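You operate a simulated robot arm through the tools that you are given. There is no shell and no other tool. Be economical: measure what you need, move in short steps, check, and stop when the job is done.

Carry out the task below with a simulated robot arm. There is one attempt and no reset: what you move stays moved.

## Task
Fetch the green crayon and set it in the orange bowl.

Only the result counts: the job must be done as asked and must still hold three seconds after the hand-in. Knocking over, shifting, dropping, spilling or breaking anything else fails it.

## Robot
A 6-joint arm with a two-finger parallel gripper, fixed in place. Base frame: the origin is at the foot of the arm, x ahead of it, y to its left, z up; the work surface is at about z = 0. Lengths are in cm, angles in degrees, forces in N, time in s.
With the tool pointing down near the work surface it reaches from about 16 to 42 cm from the base axis. Its first joint turns from -66.0 to 66.0 degrees. Payload 1.57 kg.
The TCP is the grasp point between the finger pads, 3 cm short of the fingertips. In the tool frame z runs along the fingers and y along their closing line. The gripper opens to 8 cm. The fingers are 1.7 cm wide and 1.2 cm thick; the gripper's body (4 by 8.2 cm) begins 8 cm behind the TCP.
Orientation is that of the tool frame in the base frame, as a unit quaternion [w, x, y, z]. With the fingers straight down and closing along the base's y, the tool's x points along the base's -x, its y along +y and its z along -z.

## Interface
- The arm moves only by the tool play_rows. Its argument "moves" is a list of rows, each a list of 2 entries, a list of its own where there are three numbers: the shift along the tool's x, y, z in units of 25 mm (1.0 is 25 mm), then the turn about the tool's z in units of 6 degrees (1.0 is 6 degrees). In form: [[[dx, dy, dz], yaw], ...]. A call has 1 to 10 rows; each row shifts and turns the commanded pose from where the row before left it, along the tool's axes as they then stand. "grip" is the gripper command, from -1 (fully open) to 1 (shut), values between in proportion, set as the call begins (left out, the last holds). A call with a number of a shift or a turn outside -1 to 1 is refused whole. A row lasts 0.2 s, in which the tool goes at most 5 cm and 8.6 degrees; a call with a longer step from one row to the next is refused whole, and so is a gripper value outside its range. A pose out of reach is approached as far as the arm can. The call stops where the force on the tool passes 40 N (or 10 N more than at its start, if that is more) or the arm is blocked; 0.2 s more then pass. Each finger travels about 15.3 cm/s and halts on what it meets, pressing with about 36 N; the grip force reading is that of the motor and also rises with nothing between the fingers. The clock runs only during rows and for 0.2 s after the last one: add rows that do not move to give the fingers time. It gives the time, the measured TCP pose, the force on the tool (base axes), the opening and the grip force at its end, in the units of the frame above (readings bear some noise), and new pictures: "show" is both (left out), scene, wrist or none.
- Cameras (640 x 400 px; columns grow to the right, rows downward): "scene" is fixed at [3.92, -32.34, 41.83]; the picture's right is [0.89, -0.45, 0.00], its down [-0.27, -0.54, -0.80] and it looks along [0.36, 0.71, -0.60] (base axes); focal length 317 px, centre (320, 200). "wrist" rides on the gripper at [7.2, -0.7, -12.2] in the tool frame; the picture's right is [0.09, 1.00, 0.00], its down [-0.84, 0.08, -0.54] and it looks along [-0.54, 0.05, 0.84] (tool axes); focal length 238 px, centre (320, 200). There is no depth. A picture from a camera that has moved, and an enlarged one, comes with that camera's place and axes in the base frame and with its lens.
- close_up(camera, box): a new picture of the part [left, top, right, bottom] of that camera's present view, enlarged. It takes no simulated time.
- close_job(): hands the job in; it is judged then, once.

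Work in short steps. Places have to be worked out from the pictures, the camera data and where the tool is seen: move nearer, look again, correct. Check each grasp and each placing, and mend what went wrong. You have 90 turns and 170 pictures in all, those below and enlarged ones among them. Open the gripper and draw the arm clear of the work before you hand the job in, unless the task says otherwise; then end with one line.

The tools are called after "Request:" as a command line: name --argument value ..., lists and objects as JSON in quotes. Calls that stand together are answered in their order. play_rows: Moves the arm, as the interface text tells. Its arguments: {"type":"object","properties":{"moves":{"type":"array"},"grip":{"type":"number"},"show":{"type":"string","enum":["both","scene","wrist","none"]}},"required":["moves"]} The other tools are called the same way: close_up (camera, box) takes an enlarged picture of a part of a camera's view; close_job () hands the job in.

At the start:

```text
time_s: 0.0
ee_pos: [27.74, 3.62, 22.06]
orientation: [0.0, 0.0, 1.0, 0.001]
force: [-0.9, -0.3, 0.9]
grip_width: 7.99
grip_force: 0.0
```

scene: 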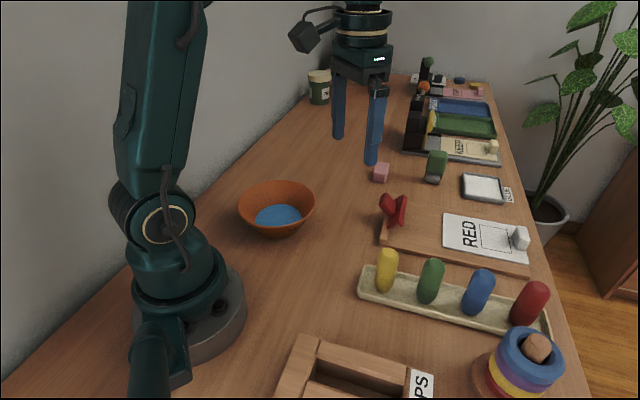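
wrist: 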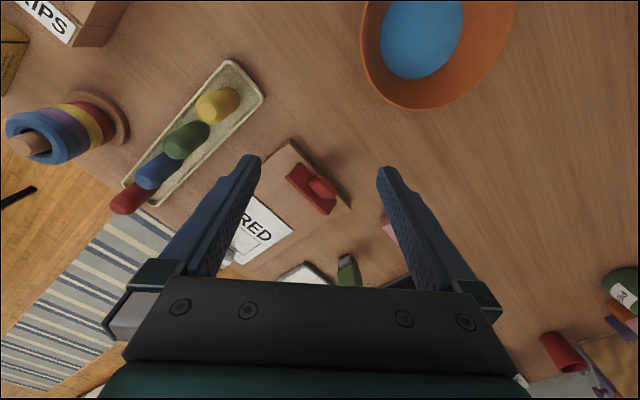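

I'll look closer at the crayon tray, the bowl and the other green object before moving.

Request:
close_up --camera "scene" --box '[350, 230, 570, 368]'

Request:
close_up --camera "scene" --box '[220, 130, 540, 330]'

Request:
close_up --camera "wrist" --box '[100, 40, 340, 240]'

```text
2.90 times, centred on (460, 299) of scene
camera zoom: at [3.92, -32.34, 41.83], right [0.89, -0.45, 0.0], down [-0.27, -0.54, -0.8], along [0.36, 0.71, -0.6], focal length 918 px, centre (-86, -87)
```

zoom: 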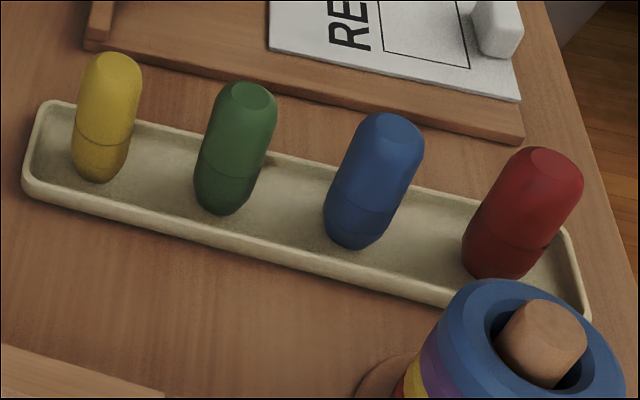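

```text
2.00 times, centred on (380, 230) of scene
camera zoom: at [3.92, -32.34, 41.83], right [0.89, -0.45, 0.0], down [-0.27, -0.54, -0.8], along [0.36, 0.71, -0.6], focal length 634 px, centre (200, 140)
```

zoom: 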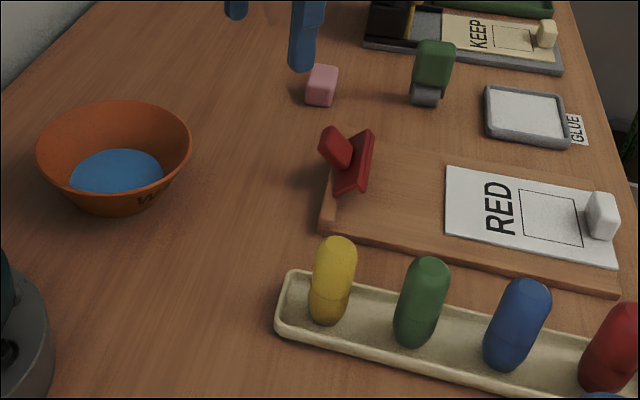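

```text
2.00 times, centred on (220, 140) of wrist
camera zoom: at [20.67, 2.95, 34.38], right [-0.09, 1.0, 0.0], down [0.84, 0.08, 0.54], along [0.54, 0.05, -0.84], focal length 477 px, centre (520, 320)
```

zoom: 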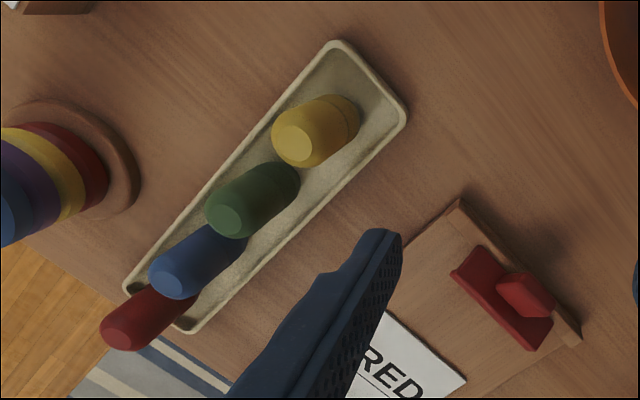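

The green crayon stands upright in the tray at about (32, -13), roughly 8 cm tall and 3 cm wide. The bowl's centre is near (18.3, 14.3). I'll move over the crayon at the current height.

Request:
play_rows --moves '[[[-0.2125, -0.83, 0], 0], [[-0.2125, -0.83, 0], 0], [[-0.2125, -0.83, 0], 0], [[-0.2125, -0.83, 0], 0], [[-0.2125, -0.83, 0], 0], [[-0.2125, -0.83, 0], 0], [[-0.2125, -0.83, 0], 0], [[-0.2125, -0.83, 0], 0]]' --grip -1 --show "none"

Request:
play_rows --moves '[[[0, 0, 0], 0.9375], [[0, 0, 0], 0.9375], [[0, 0, 0], 0.9375], [[0, 0, 0], 0.9375], [[0, 0, 0], 0.9375], [[0, 0, 0], 0.9375], [[0, 0, 0], 0.9375], [[0, 0, 0], 0.9375], [[0, 0, 0], 0]]' --show "both"

```text
time_s: 1.8
ee_pos: [32.2, -13.23, 21.98]
orientation: [-0.001, 0.0, 1.0, 0.0]
force: [-0.5, -0.5, 0.9]
grip_width: 8.01
grip_force: 0.1
```

```text
time_s: 3.8
ee_pos: [31.9, -13.1, 22.08]
orientation: [0.0, 0.384, 0.923, 0.0]
force: [0.2, 0.5, 0.7]
grip_width: 7.99
grip_force: 0.0
camera wrist: at [26.52, -8.42, 34.32], right [0.64, 0.77, 0.0], down [0.65, -0.54, 0.54], along [0.42, -0.35, -0.84], focal length 238 px, centre (320, 200)
```

scene: 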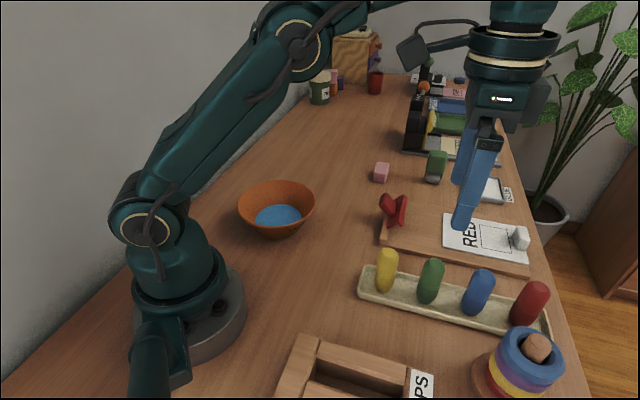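
wrist: 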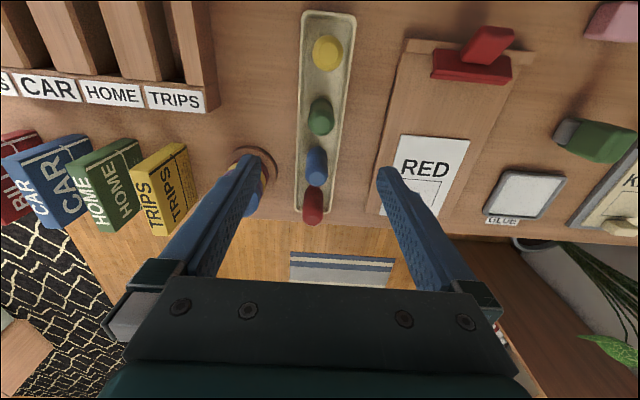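

Another look from above puts the crayon at about (32.2, -13.0), in line with the gripper. I'll descend to z≈12 and check again.

Request:
play_rows --moves '[[[-0.05, 0.1, 0.8], 0], [[0, 0, 0.8], 0], [[0, 0, 0.8], 0], [[0, 0, 0.8], 0], [[0, 0, 0.8], 0], [[0, 0, 0], 0]]'

```text
time_s: 5.2
ee_pos: [32.31, -12.98, 11.94]
orientation: [0.001, 0.383, 0.924, 0.001]
force: [0.7, 0.2, -0.4]
grip_width: 8.02
grip_force: 0.1
camera wrist: at [26.89, -8.43, 24.25], right [0.64, 0.77, 0.0], down [0.65, -0.54, 0.54], along [0.42, -0.35, -0.84], focal length 238 px, centre (320, 200)
```

scene: 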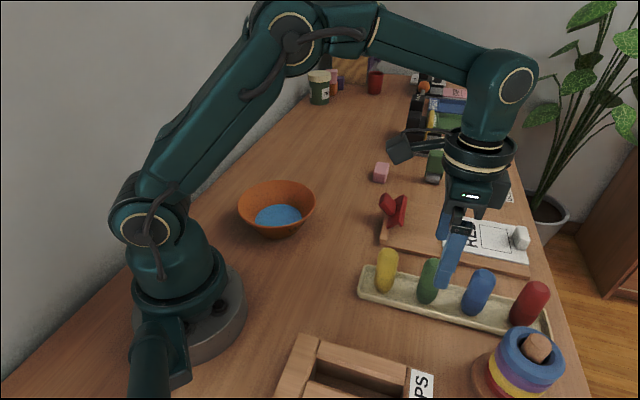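
wrist: 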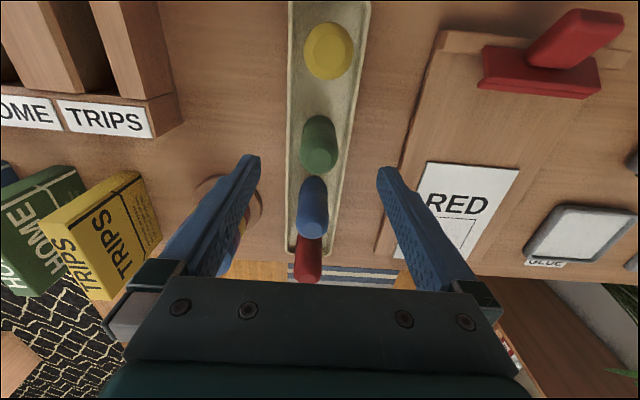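

The crayon sits between the fingers. I'll go down to z≈6, which puts the fingertips at about 3, above the tray rim and clear of the board.

Request:
play_rows --moves '[[[0.06, 0, 0.6], 0], [[0, 0, 0.6], 0], [[0, 0, 0.6], 0], [[0, 0, 0.6], 0], [[0, 0, 0], 0]]'

```text
time_s: 6.4
ee_pos: [32.11, -12.83, 6.04]
orientation: [-0.001, 0.382, 0.924, 0.0]
force: [0.1, -0.5, -0.2]
grip_width: 8.0
grip_force: 0.0
camera wrist: at [26.72, -8.19, 18.3], right [0.64, 0.77, 0.0], down [0.65, -0.54, 0.54], along [0.42, -0.35, -0.84], focal length 238 px, centre (320, 200)
```

scene: 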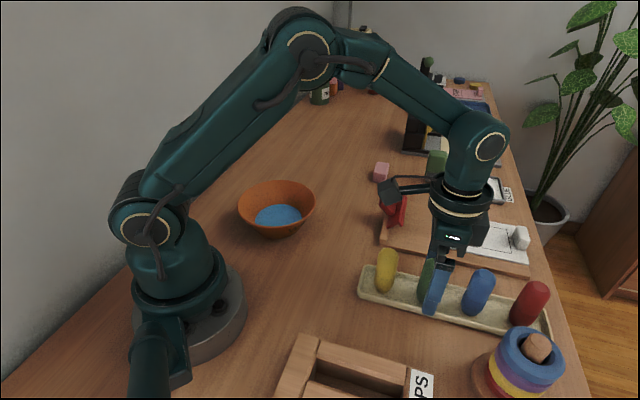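
wrist: 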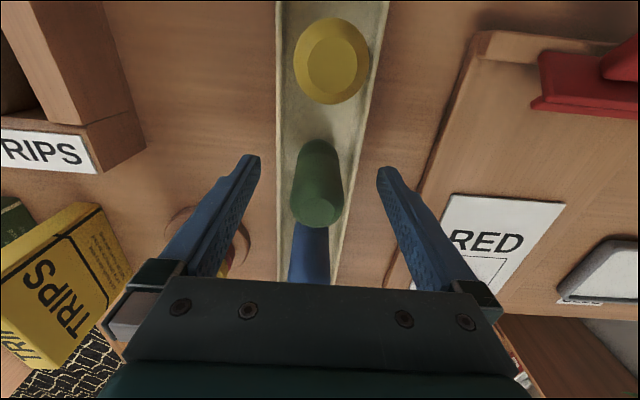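

The crayon is centred between the pads, so I'll close the gripper.

Request:
play_rows --moves '[[[0, 0, 0], 0], [[0, 0, 0], 0], [[0, 0, 0], 0]]' --grip 1

```text
time_s: 7.2
ee_pos: [32.18, -12.78, 6.01]
orientation: [0.0, 0.382, 0.924, -0.001]
force: [-0.8, 0.2, 0.3]
grip_width: 2.95
grip_force: 36.1
camera wrist: at [26.72, -8.2, 18.32], right [0.64, 0.77, 0.0], down [0.65, -0.54, 0.54], along [0.42, -0.35, -0.84], focal length 238 px, centre (320, 200)
```

scene: 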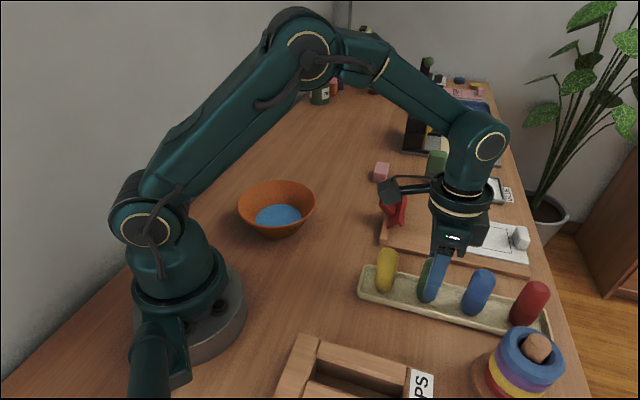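
wrist: 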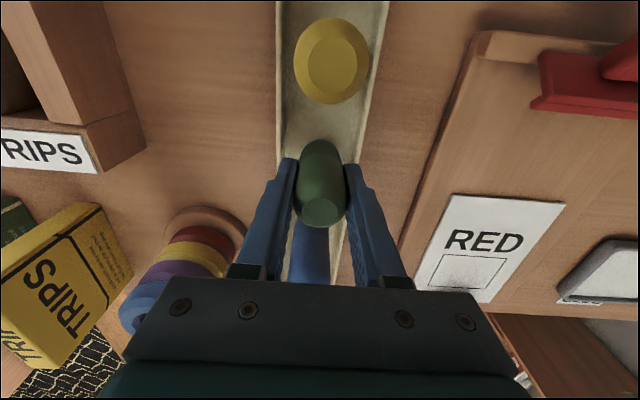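

It's gripped at 2.95 cm. I'll lift slowly, straight up.

Request:
play_rows --moves '[[[0, 0, -0.3], 0], [[0, 0, -0.5], 0], [[0, 0, -0.8], 0], [[0, 0, -0.8], 0], [[0, 0, -0.8], 0], [[0, 0, -0.8], 0], [[0, 0, -0.8], 0], [[0, 0, 0], 0]]'

```text
time_s: 9.0
ee_pos: [32.24, -13.14, 18.14]
orientation: [0.001, 0.382, 0.924, 0.0]
force: [0.4, -0.1, -0.2]
grip_width: 2.92
grip_force: 35.2
camera wrist: at [26.75, -8.39, 30.42], right [0.64, 0.77, 0.0], down [0.65, -0.54, 0.54], along [0.42, -0.35, -0.84], focal length 238 px, centre (320, 200)
```

scene: 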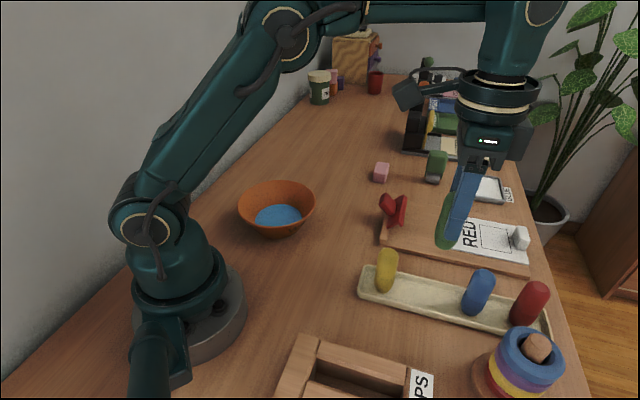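
wrist: 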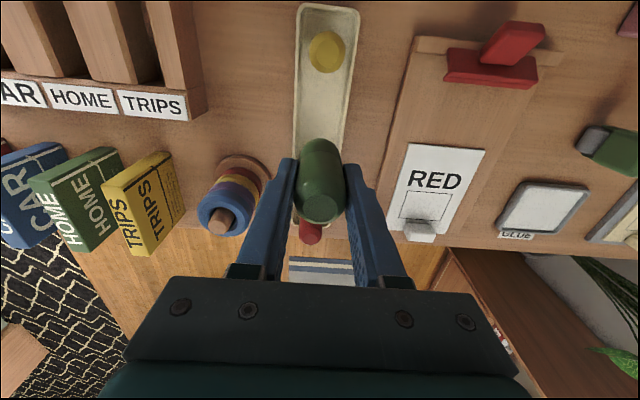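

The crayon came up cleanly and the others didn't move. I'll turn back to yaw 0 and carry it most of the way to the bowl.

Request:
play_rows --moves '[[[0, 0, 0], -0.9375], [[0, 0, 0], -0.9375], [[0, 0, 0], -0.9375], [[0, 0, 0], -0.9375], [[0, 0, 0], -0.9375], [[0, 0, 0], -0.9375], [[0, 0, 0], -0.9375], [[0, 0, 0], -0.9375]]' --show "none"

Request:
play_rows --moves '[[[0.4, 0.8, 0], 0], [[0.4, 0.8, 0], 0], [[0.4, 0.8, 0], 0], [[0.4, 0.8, 0], 0], [[0.4, 0.8, 0], 0], [[0.4, 0.8, 0], 0], [[0.4, 0.8, 0], 0], [[0.4, 0.8, 0], 0], [[0.4, 0.8, 0], 0], [[0, 0, 0], 0]]'

```text
time_s: 10.8
ee_pos: [32.12, -12.86, 18.18]
orientation: [0.0, 0.0, 1.0, 0.0]
force: [0.7, 0.3, -1.4]
grip_width: 2.93
grip_force: 35.8
```

```text
time_s: 13.0
ee_pos: [23.26, 5.21, 18.12]
orientation: [0.0, 0.001, 1.0, 0.0]
force: [0.1, 0.0, 0.2]
grip_width: 2.93
grip_force: 36.2
camera wrist: at [16.15, 4.63, 30.45], right [-0.09, 1.0, 0.0], down [0.84, 0.08, 0.54], along [0.54, 0.05, -0.84], focal length 238 px, centre (320, 200)
```

scene: 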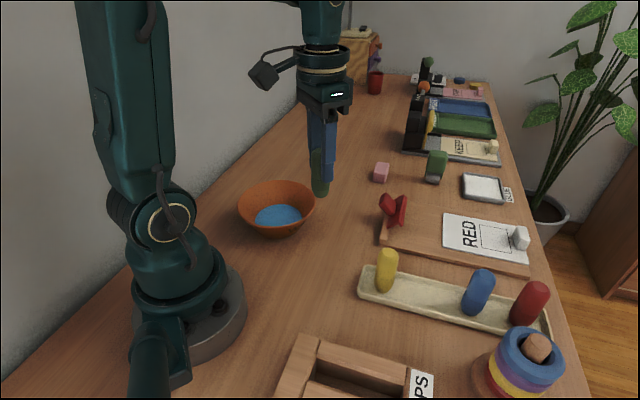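
wrist: 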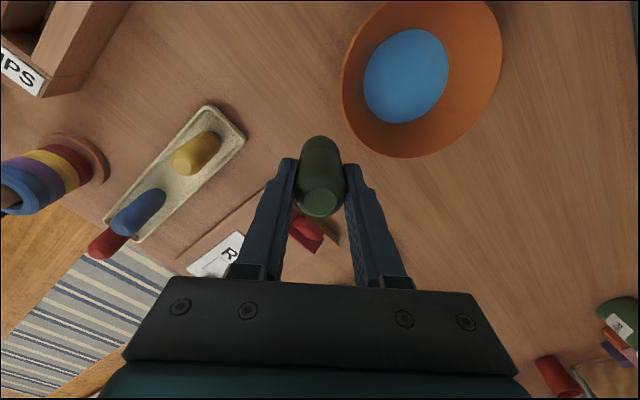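

The wrist view puts the bowl's centre at about (18.0, 14.3). I'll move above it and keep the height.

Request:
play_rows --moves '[[[0.416, 0.728, 0], 0], [[0.416, 0.728, 0], 0], [[0.416, 0.728, 0], 0], [[0.416, 0.728, 0], 0], [[0.416, 0.728, 0], 0], [[0, 0, 0], 0]]'

Request:
close_up --camera "scene" --box '[200, 130, 360, 250]'

```text
time_s: 14.4
ee_pos: [18.07, 14.36, 18.08]
orientation: [0.0, 0.001, 1.0, 0.0]
force: [0.3, 0.3, -0.7]
grip_width: 2.93
grip_force: 36.0
camera wrist: at [10.93, 13.76, 30.31], right [-0.09, 1.0, 0.0], down [0.84, 0.08, 0.54], along [0.54, 0.05, -0.84], focal length 238 px, centre (320, 200)
```

scene: 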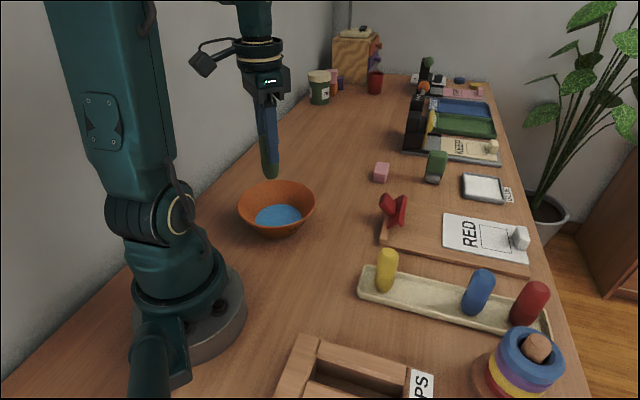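
wrist: 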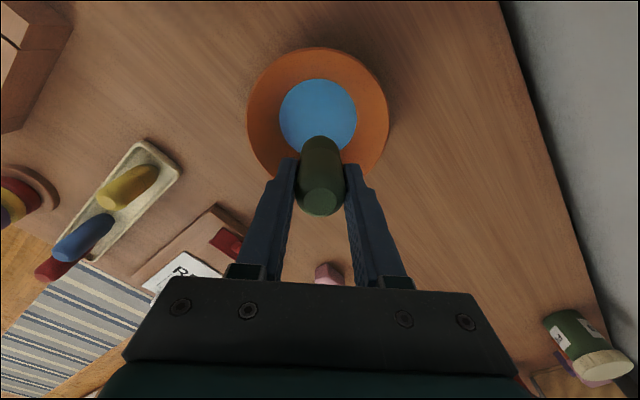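

```text
3.33 times, centred on (280, 190) of scene
camera zoom: at [3.92, -32.34, 41.83], right [0.89, -0.45, 0.0], down [-0.27, -0.54, -0.8], along [0.36, 0.71, -0.6], focal length 1056 px, centre (453, 233)
```

zoom: 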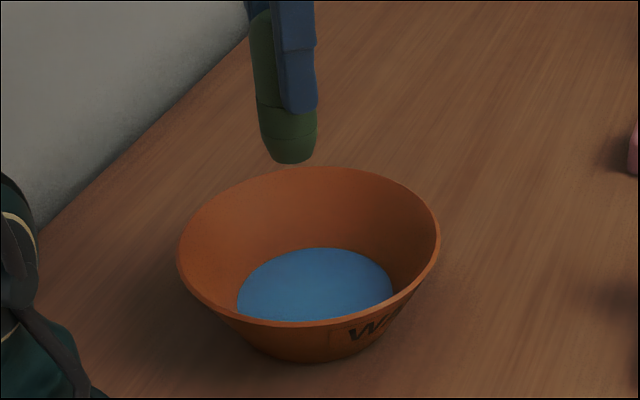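

The crayon is over the bowl, whose centre I now put at about (17.7, 14.2). I'll lower it with a small x correction.

Request:
play_rows --moves '[[[0.1, -0.06, 0.6], 0], [[0, 0, 0.7], 0], [[0, 0, 0.7], 0], [[0, 0, 0.7], 0], [[0, 0, 0.7], 0], [[0, 0, 0.5], 0], [[0, 0, 0], 0]]'

Request:
close_up --camera "scene" --box '[200, 130, 360, 250]'

```text
time_s: 16.0
ee_pos: [17.8, 14.07, 8.28]
orientation: [0.0, 0.0, 1.0, 0.0]
force: [-0.4, 0.6, -0.8]
grip_width: 2.94
grip_force: 35.6
camera wrist: at [10.68, 13.5, 20.58], right [-0.09, 1.0, 0.0], down [0.84, 0.08, 0.54], along [0.54, 0.05, -0.84], focal length 238 px, centre (320, 200)
```

scene: 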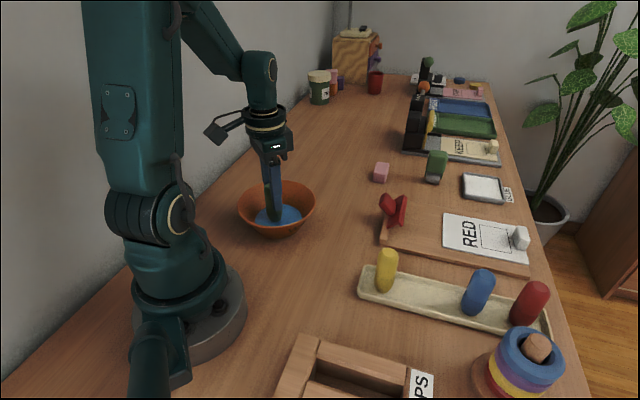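
wrist: 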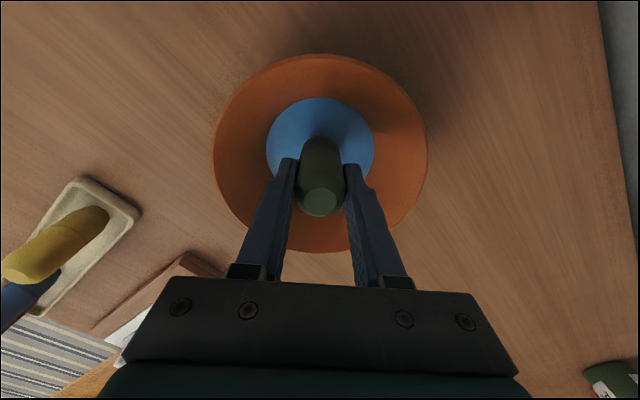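

```text
3.33 times, centred on (280, 190) of scene
camera zoom: at [3.92, -32.34, 41.83], right [0.89, -0.45, 0.0], down [-0.27, -0.54, -0.8], along [0.36, 0.71, -0.6], focal length 1056 px, centre (453, 233)
```

zoom: 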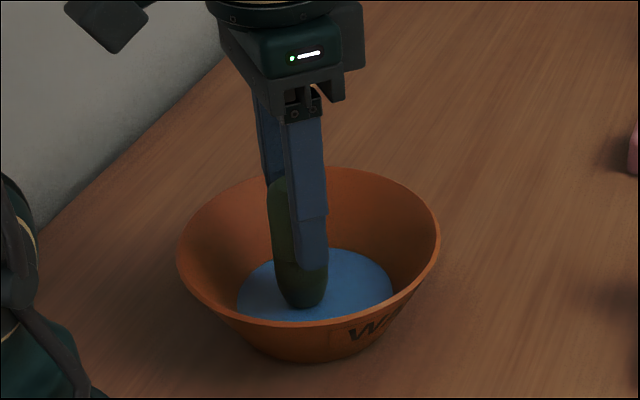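

The crayon is inside the rim and close to centre, with its bottom at about z≈2.9. I'll lower it gently in small steps and watch for contact force.

Request:
play_rows --moves '[[[0, 0, 0.12], 0], [[0, 0, 0.12], 0], [[0, 0, 0.12], 0], [[0, 0, 0.12], 0], [[0, 0, 0], 0]]' --show "scene"

Request:
close_up --camera "scene" --box '[200, 130, 360, 250]'

```text
time_s: 17.2
ee_pos: [17.77, 14.03, 7.04]
orientation: [0.001, 0.0, 1.0, 0.002]
force: [2.2, -3.3, 11.7]
grip_width: 2.91
grip_force: 35.9
```

scene: 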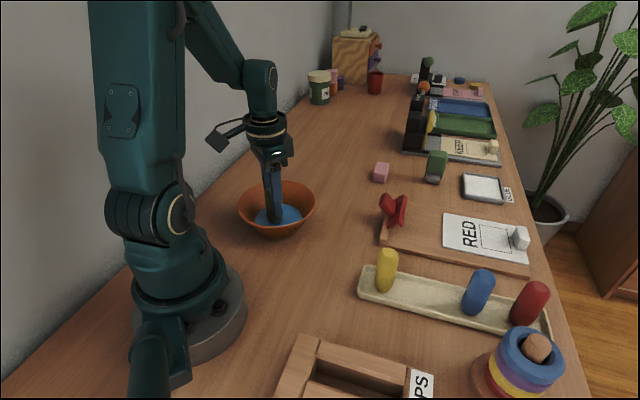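

```text
3.33 times, centred on (280, 190) of scene
camera zoom: at [3.92, -32.34, 41.83], right [0.89, -0.45, 0.0], down [-0.27, -0.54, -0.8], along [0.36, 0.71, -0.6], focal length 1056 px, centre (453, 233)
```

zoom: 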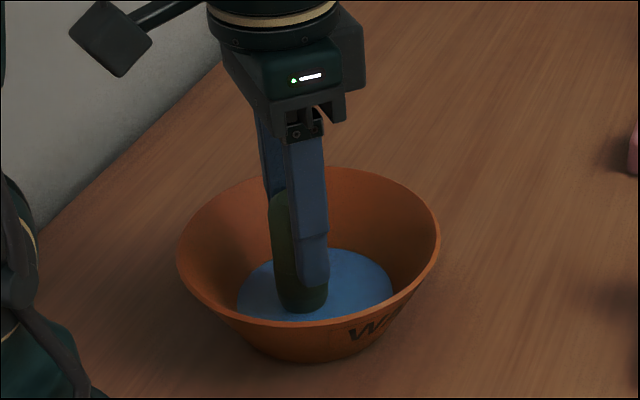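

There's about 12 N of contact, so the crayon is resting on the bowl floor. I'll ease up slightly to unload it, then open part way.

Request:
play_rows --moves '[[[0, 0, -0.03], 0], [[0, 0, 0], 0]]' --show "none"

Request:
play_rows --moves '[[[0, 0, 0], 0], [[0, 0, 0], 0], [[0, 0, 0], 0]]' --grip -0.15

Request:
close_up --camera "scene" --box '[200, 130, 360, 250]'

```text
time_s: 17.8
ee_pos: [17.65, 13.94, 7.28]
orientation: [-0.001, 0.0, 1.0, 0.0]
force: [-0.1, -0.3, 0.3]
grip_width: 2.94
grip_force: 36.1
```

```text
time_s: 18.6
ee_pos: [17.7, 14.15, 7.28]
orientation: [0.0, 0.0, 1.0, 0.0]
force: [-0.5, 1.0, 0.6]
grip_width: 4.6
grip_force: 0.0
camera wrist: at [10.62, 13.46, 19.5], right [-0.09, 1.0, 0.0], down [0.84, 0.08, 0.54], along [0.54, 0.05, -0.84], focal length 238 px, centre (320, 200)
```

scene: 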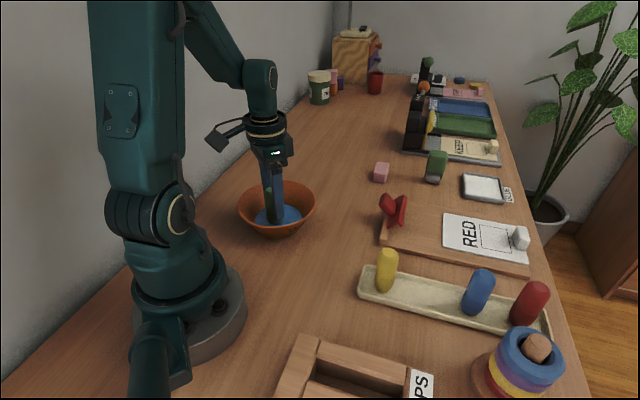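
wrist: 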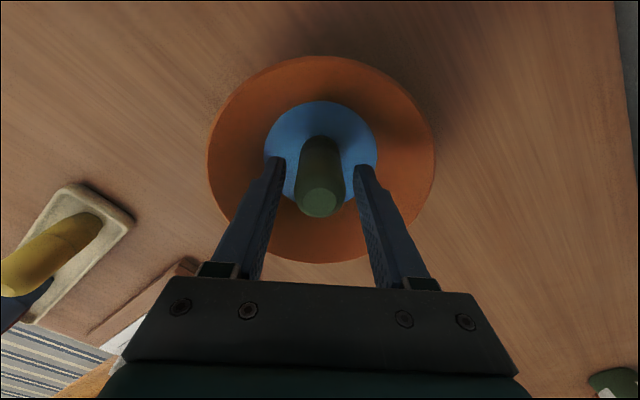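

```text
3.33 times, centred on (280, 190) of scene
camera zoom: at [3.92, -32.34, 41.83], right [0.89, -0.45, 0.0], down [-0.27, -0.54, -0.8], along [0.36, 0.71, -0.6], focal length 1056 px, centre (453, 233)
```

zoom: 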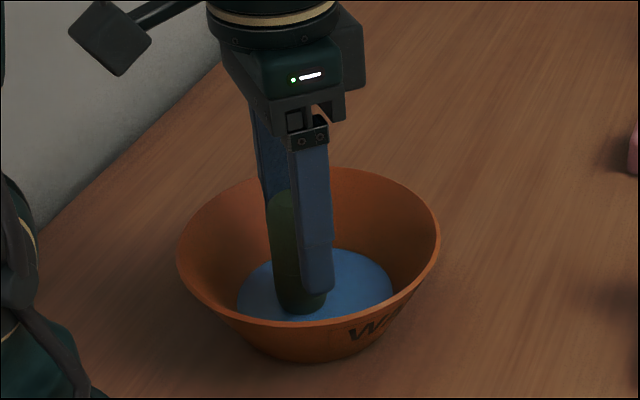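

The crayon is free and standing in the bowl. I'll draw straight up, then open fully.

Request:
play_rows --moves '[[[0, 0, -0.3], 0], [[0, 0, -0.5], 0], [[0, 0, -0.8], 0], [[0, 0, -0.8], 0], [[0, 0, -0.8], 0], [[0, 0, -0.8], 0], [[0, 0, -0.8], 0]]' --show "none"

Request:
play_rows --moves '[[[0, 0, 0], 0], [[0, 0, 0], 0], [[0, 0, 0], 0], [[0, 0, 0], 0], [[0, 0, 0], 0]]' --grip -1

Request:
close_up --camera "scene" --box '[200, 130, 360, 250]'

```text
time_s: 20.2
ee_pos: [17.59, 14.17, 19.24]
orientation: [0.0, 0.0, 1.0, -0.001]
force: [-0.5, -1.1, -0.1]
grip_width: 4.58
grip_force: 0.0
```

```text
time_s: 21.4
ee_pos: [17.67, 14.07, 19.12]
orientation: [0.0, 0.0, 1.0, 0.0]
force: [0.1, -0.6, 0.4]
grip_width: 7.99
grip_force: 0.1
camera wrist: at [10.54, 13.48, 31.5], right [-0.09, 1.0, 0.0], down [0.84, 0.08, 0.54], along [0.54, 0.05, -0.84], focal length 238 px, centre (320, 200)
```

scene: 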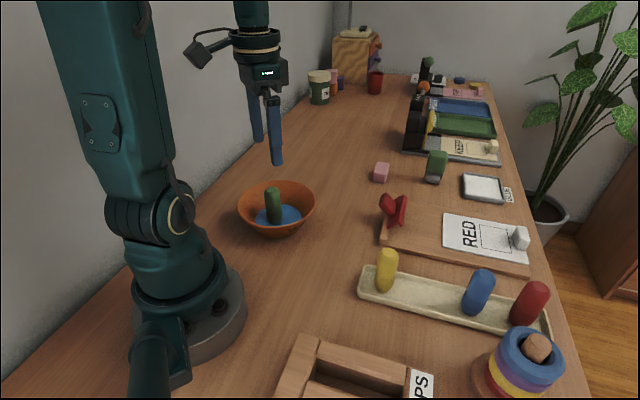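
wrist: 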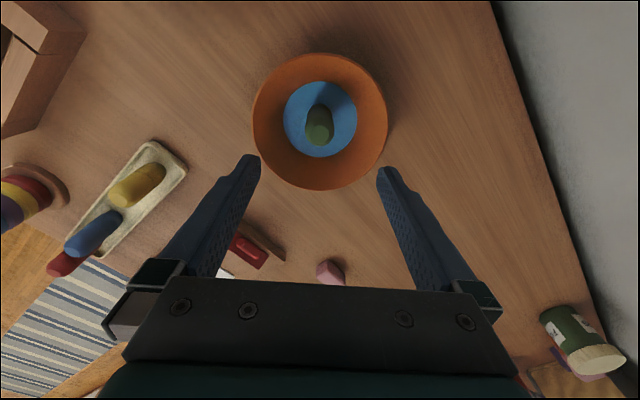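

```text
3.33 times, centred on (280, 190) of scene
camera zoom: at [3.92, -32.34, 41.83], right [0.89, -0.45, 0.0], down [-0.27, -0.54, -0.8], along [0.36, 0.71, -0.6], focal length 1056 px, centre (453, 233)
```

zoom: 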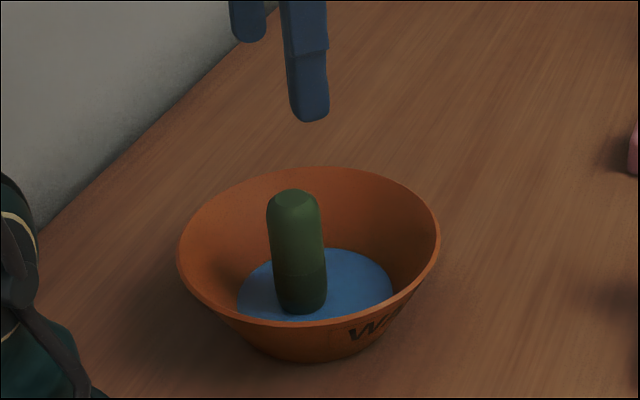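

The crayon stands steady in the bowl, nothing else has moved, and the arm is clear with the gripper open. I'm handing in.

Request:
close_job

```text
The job is handed in.
```

The green crayon is standing upright in the orange bowl, and the pictures show nothing else moved.
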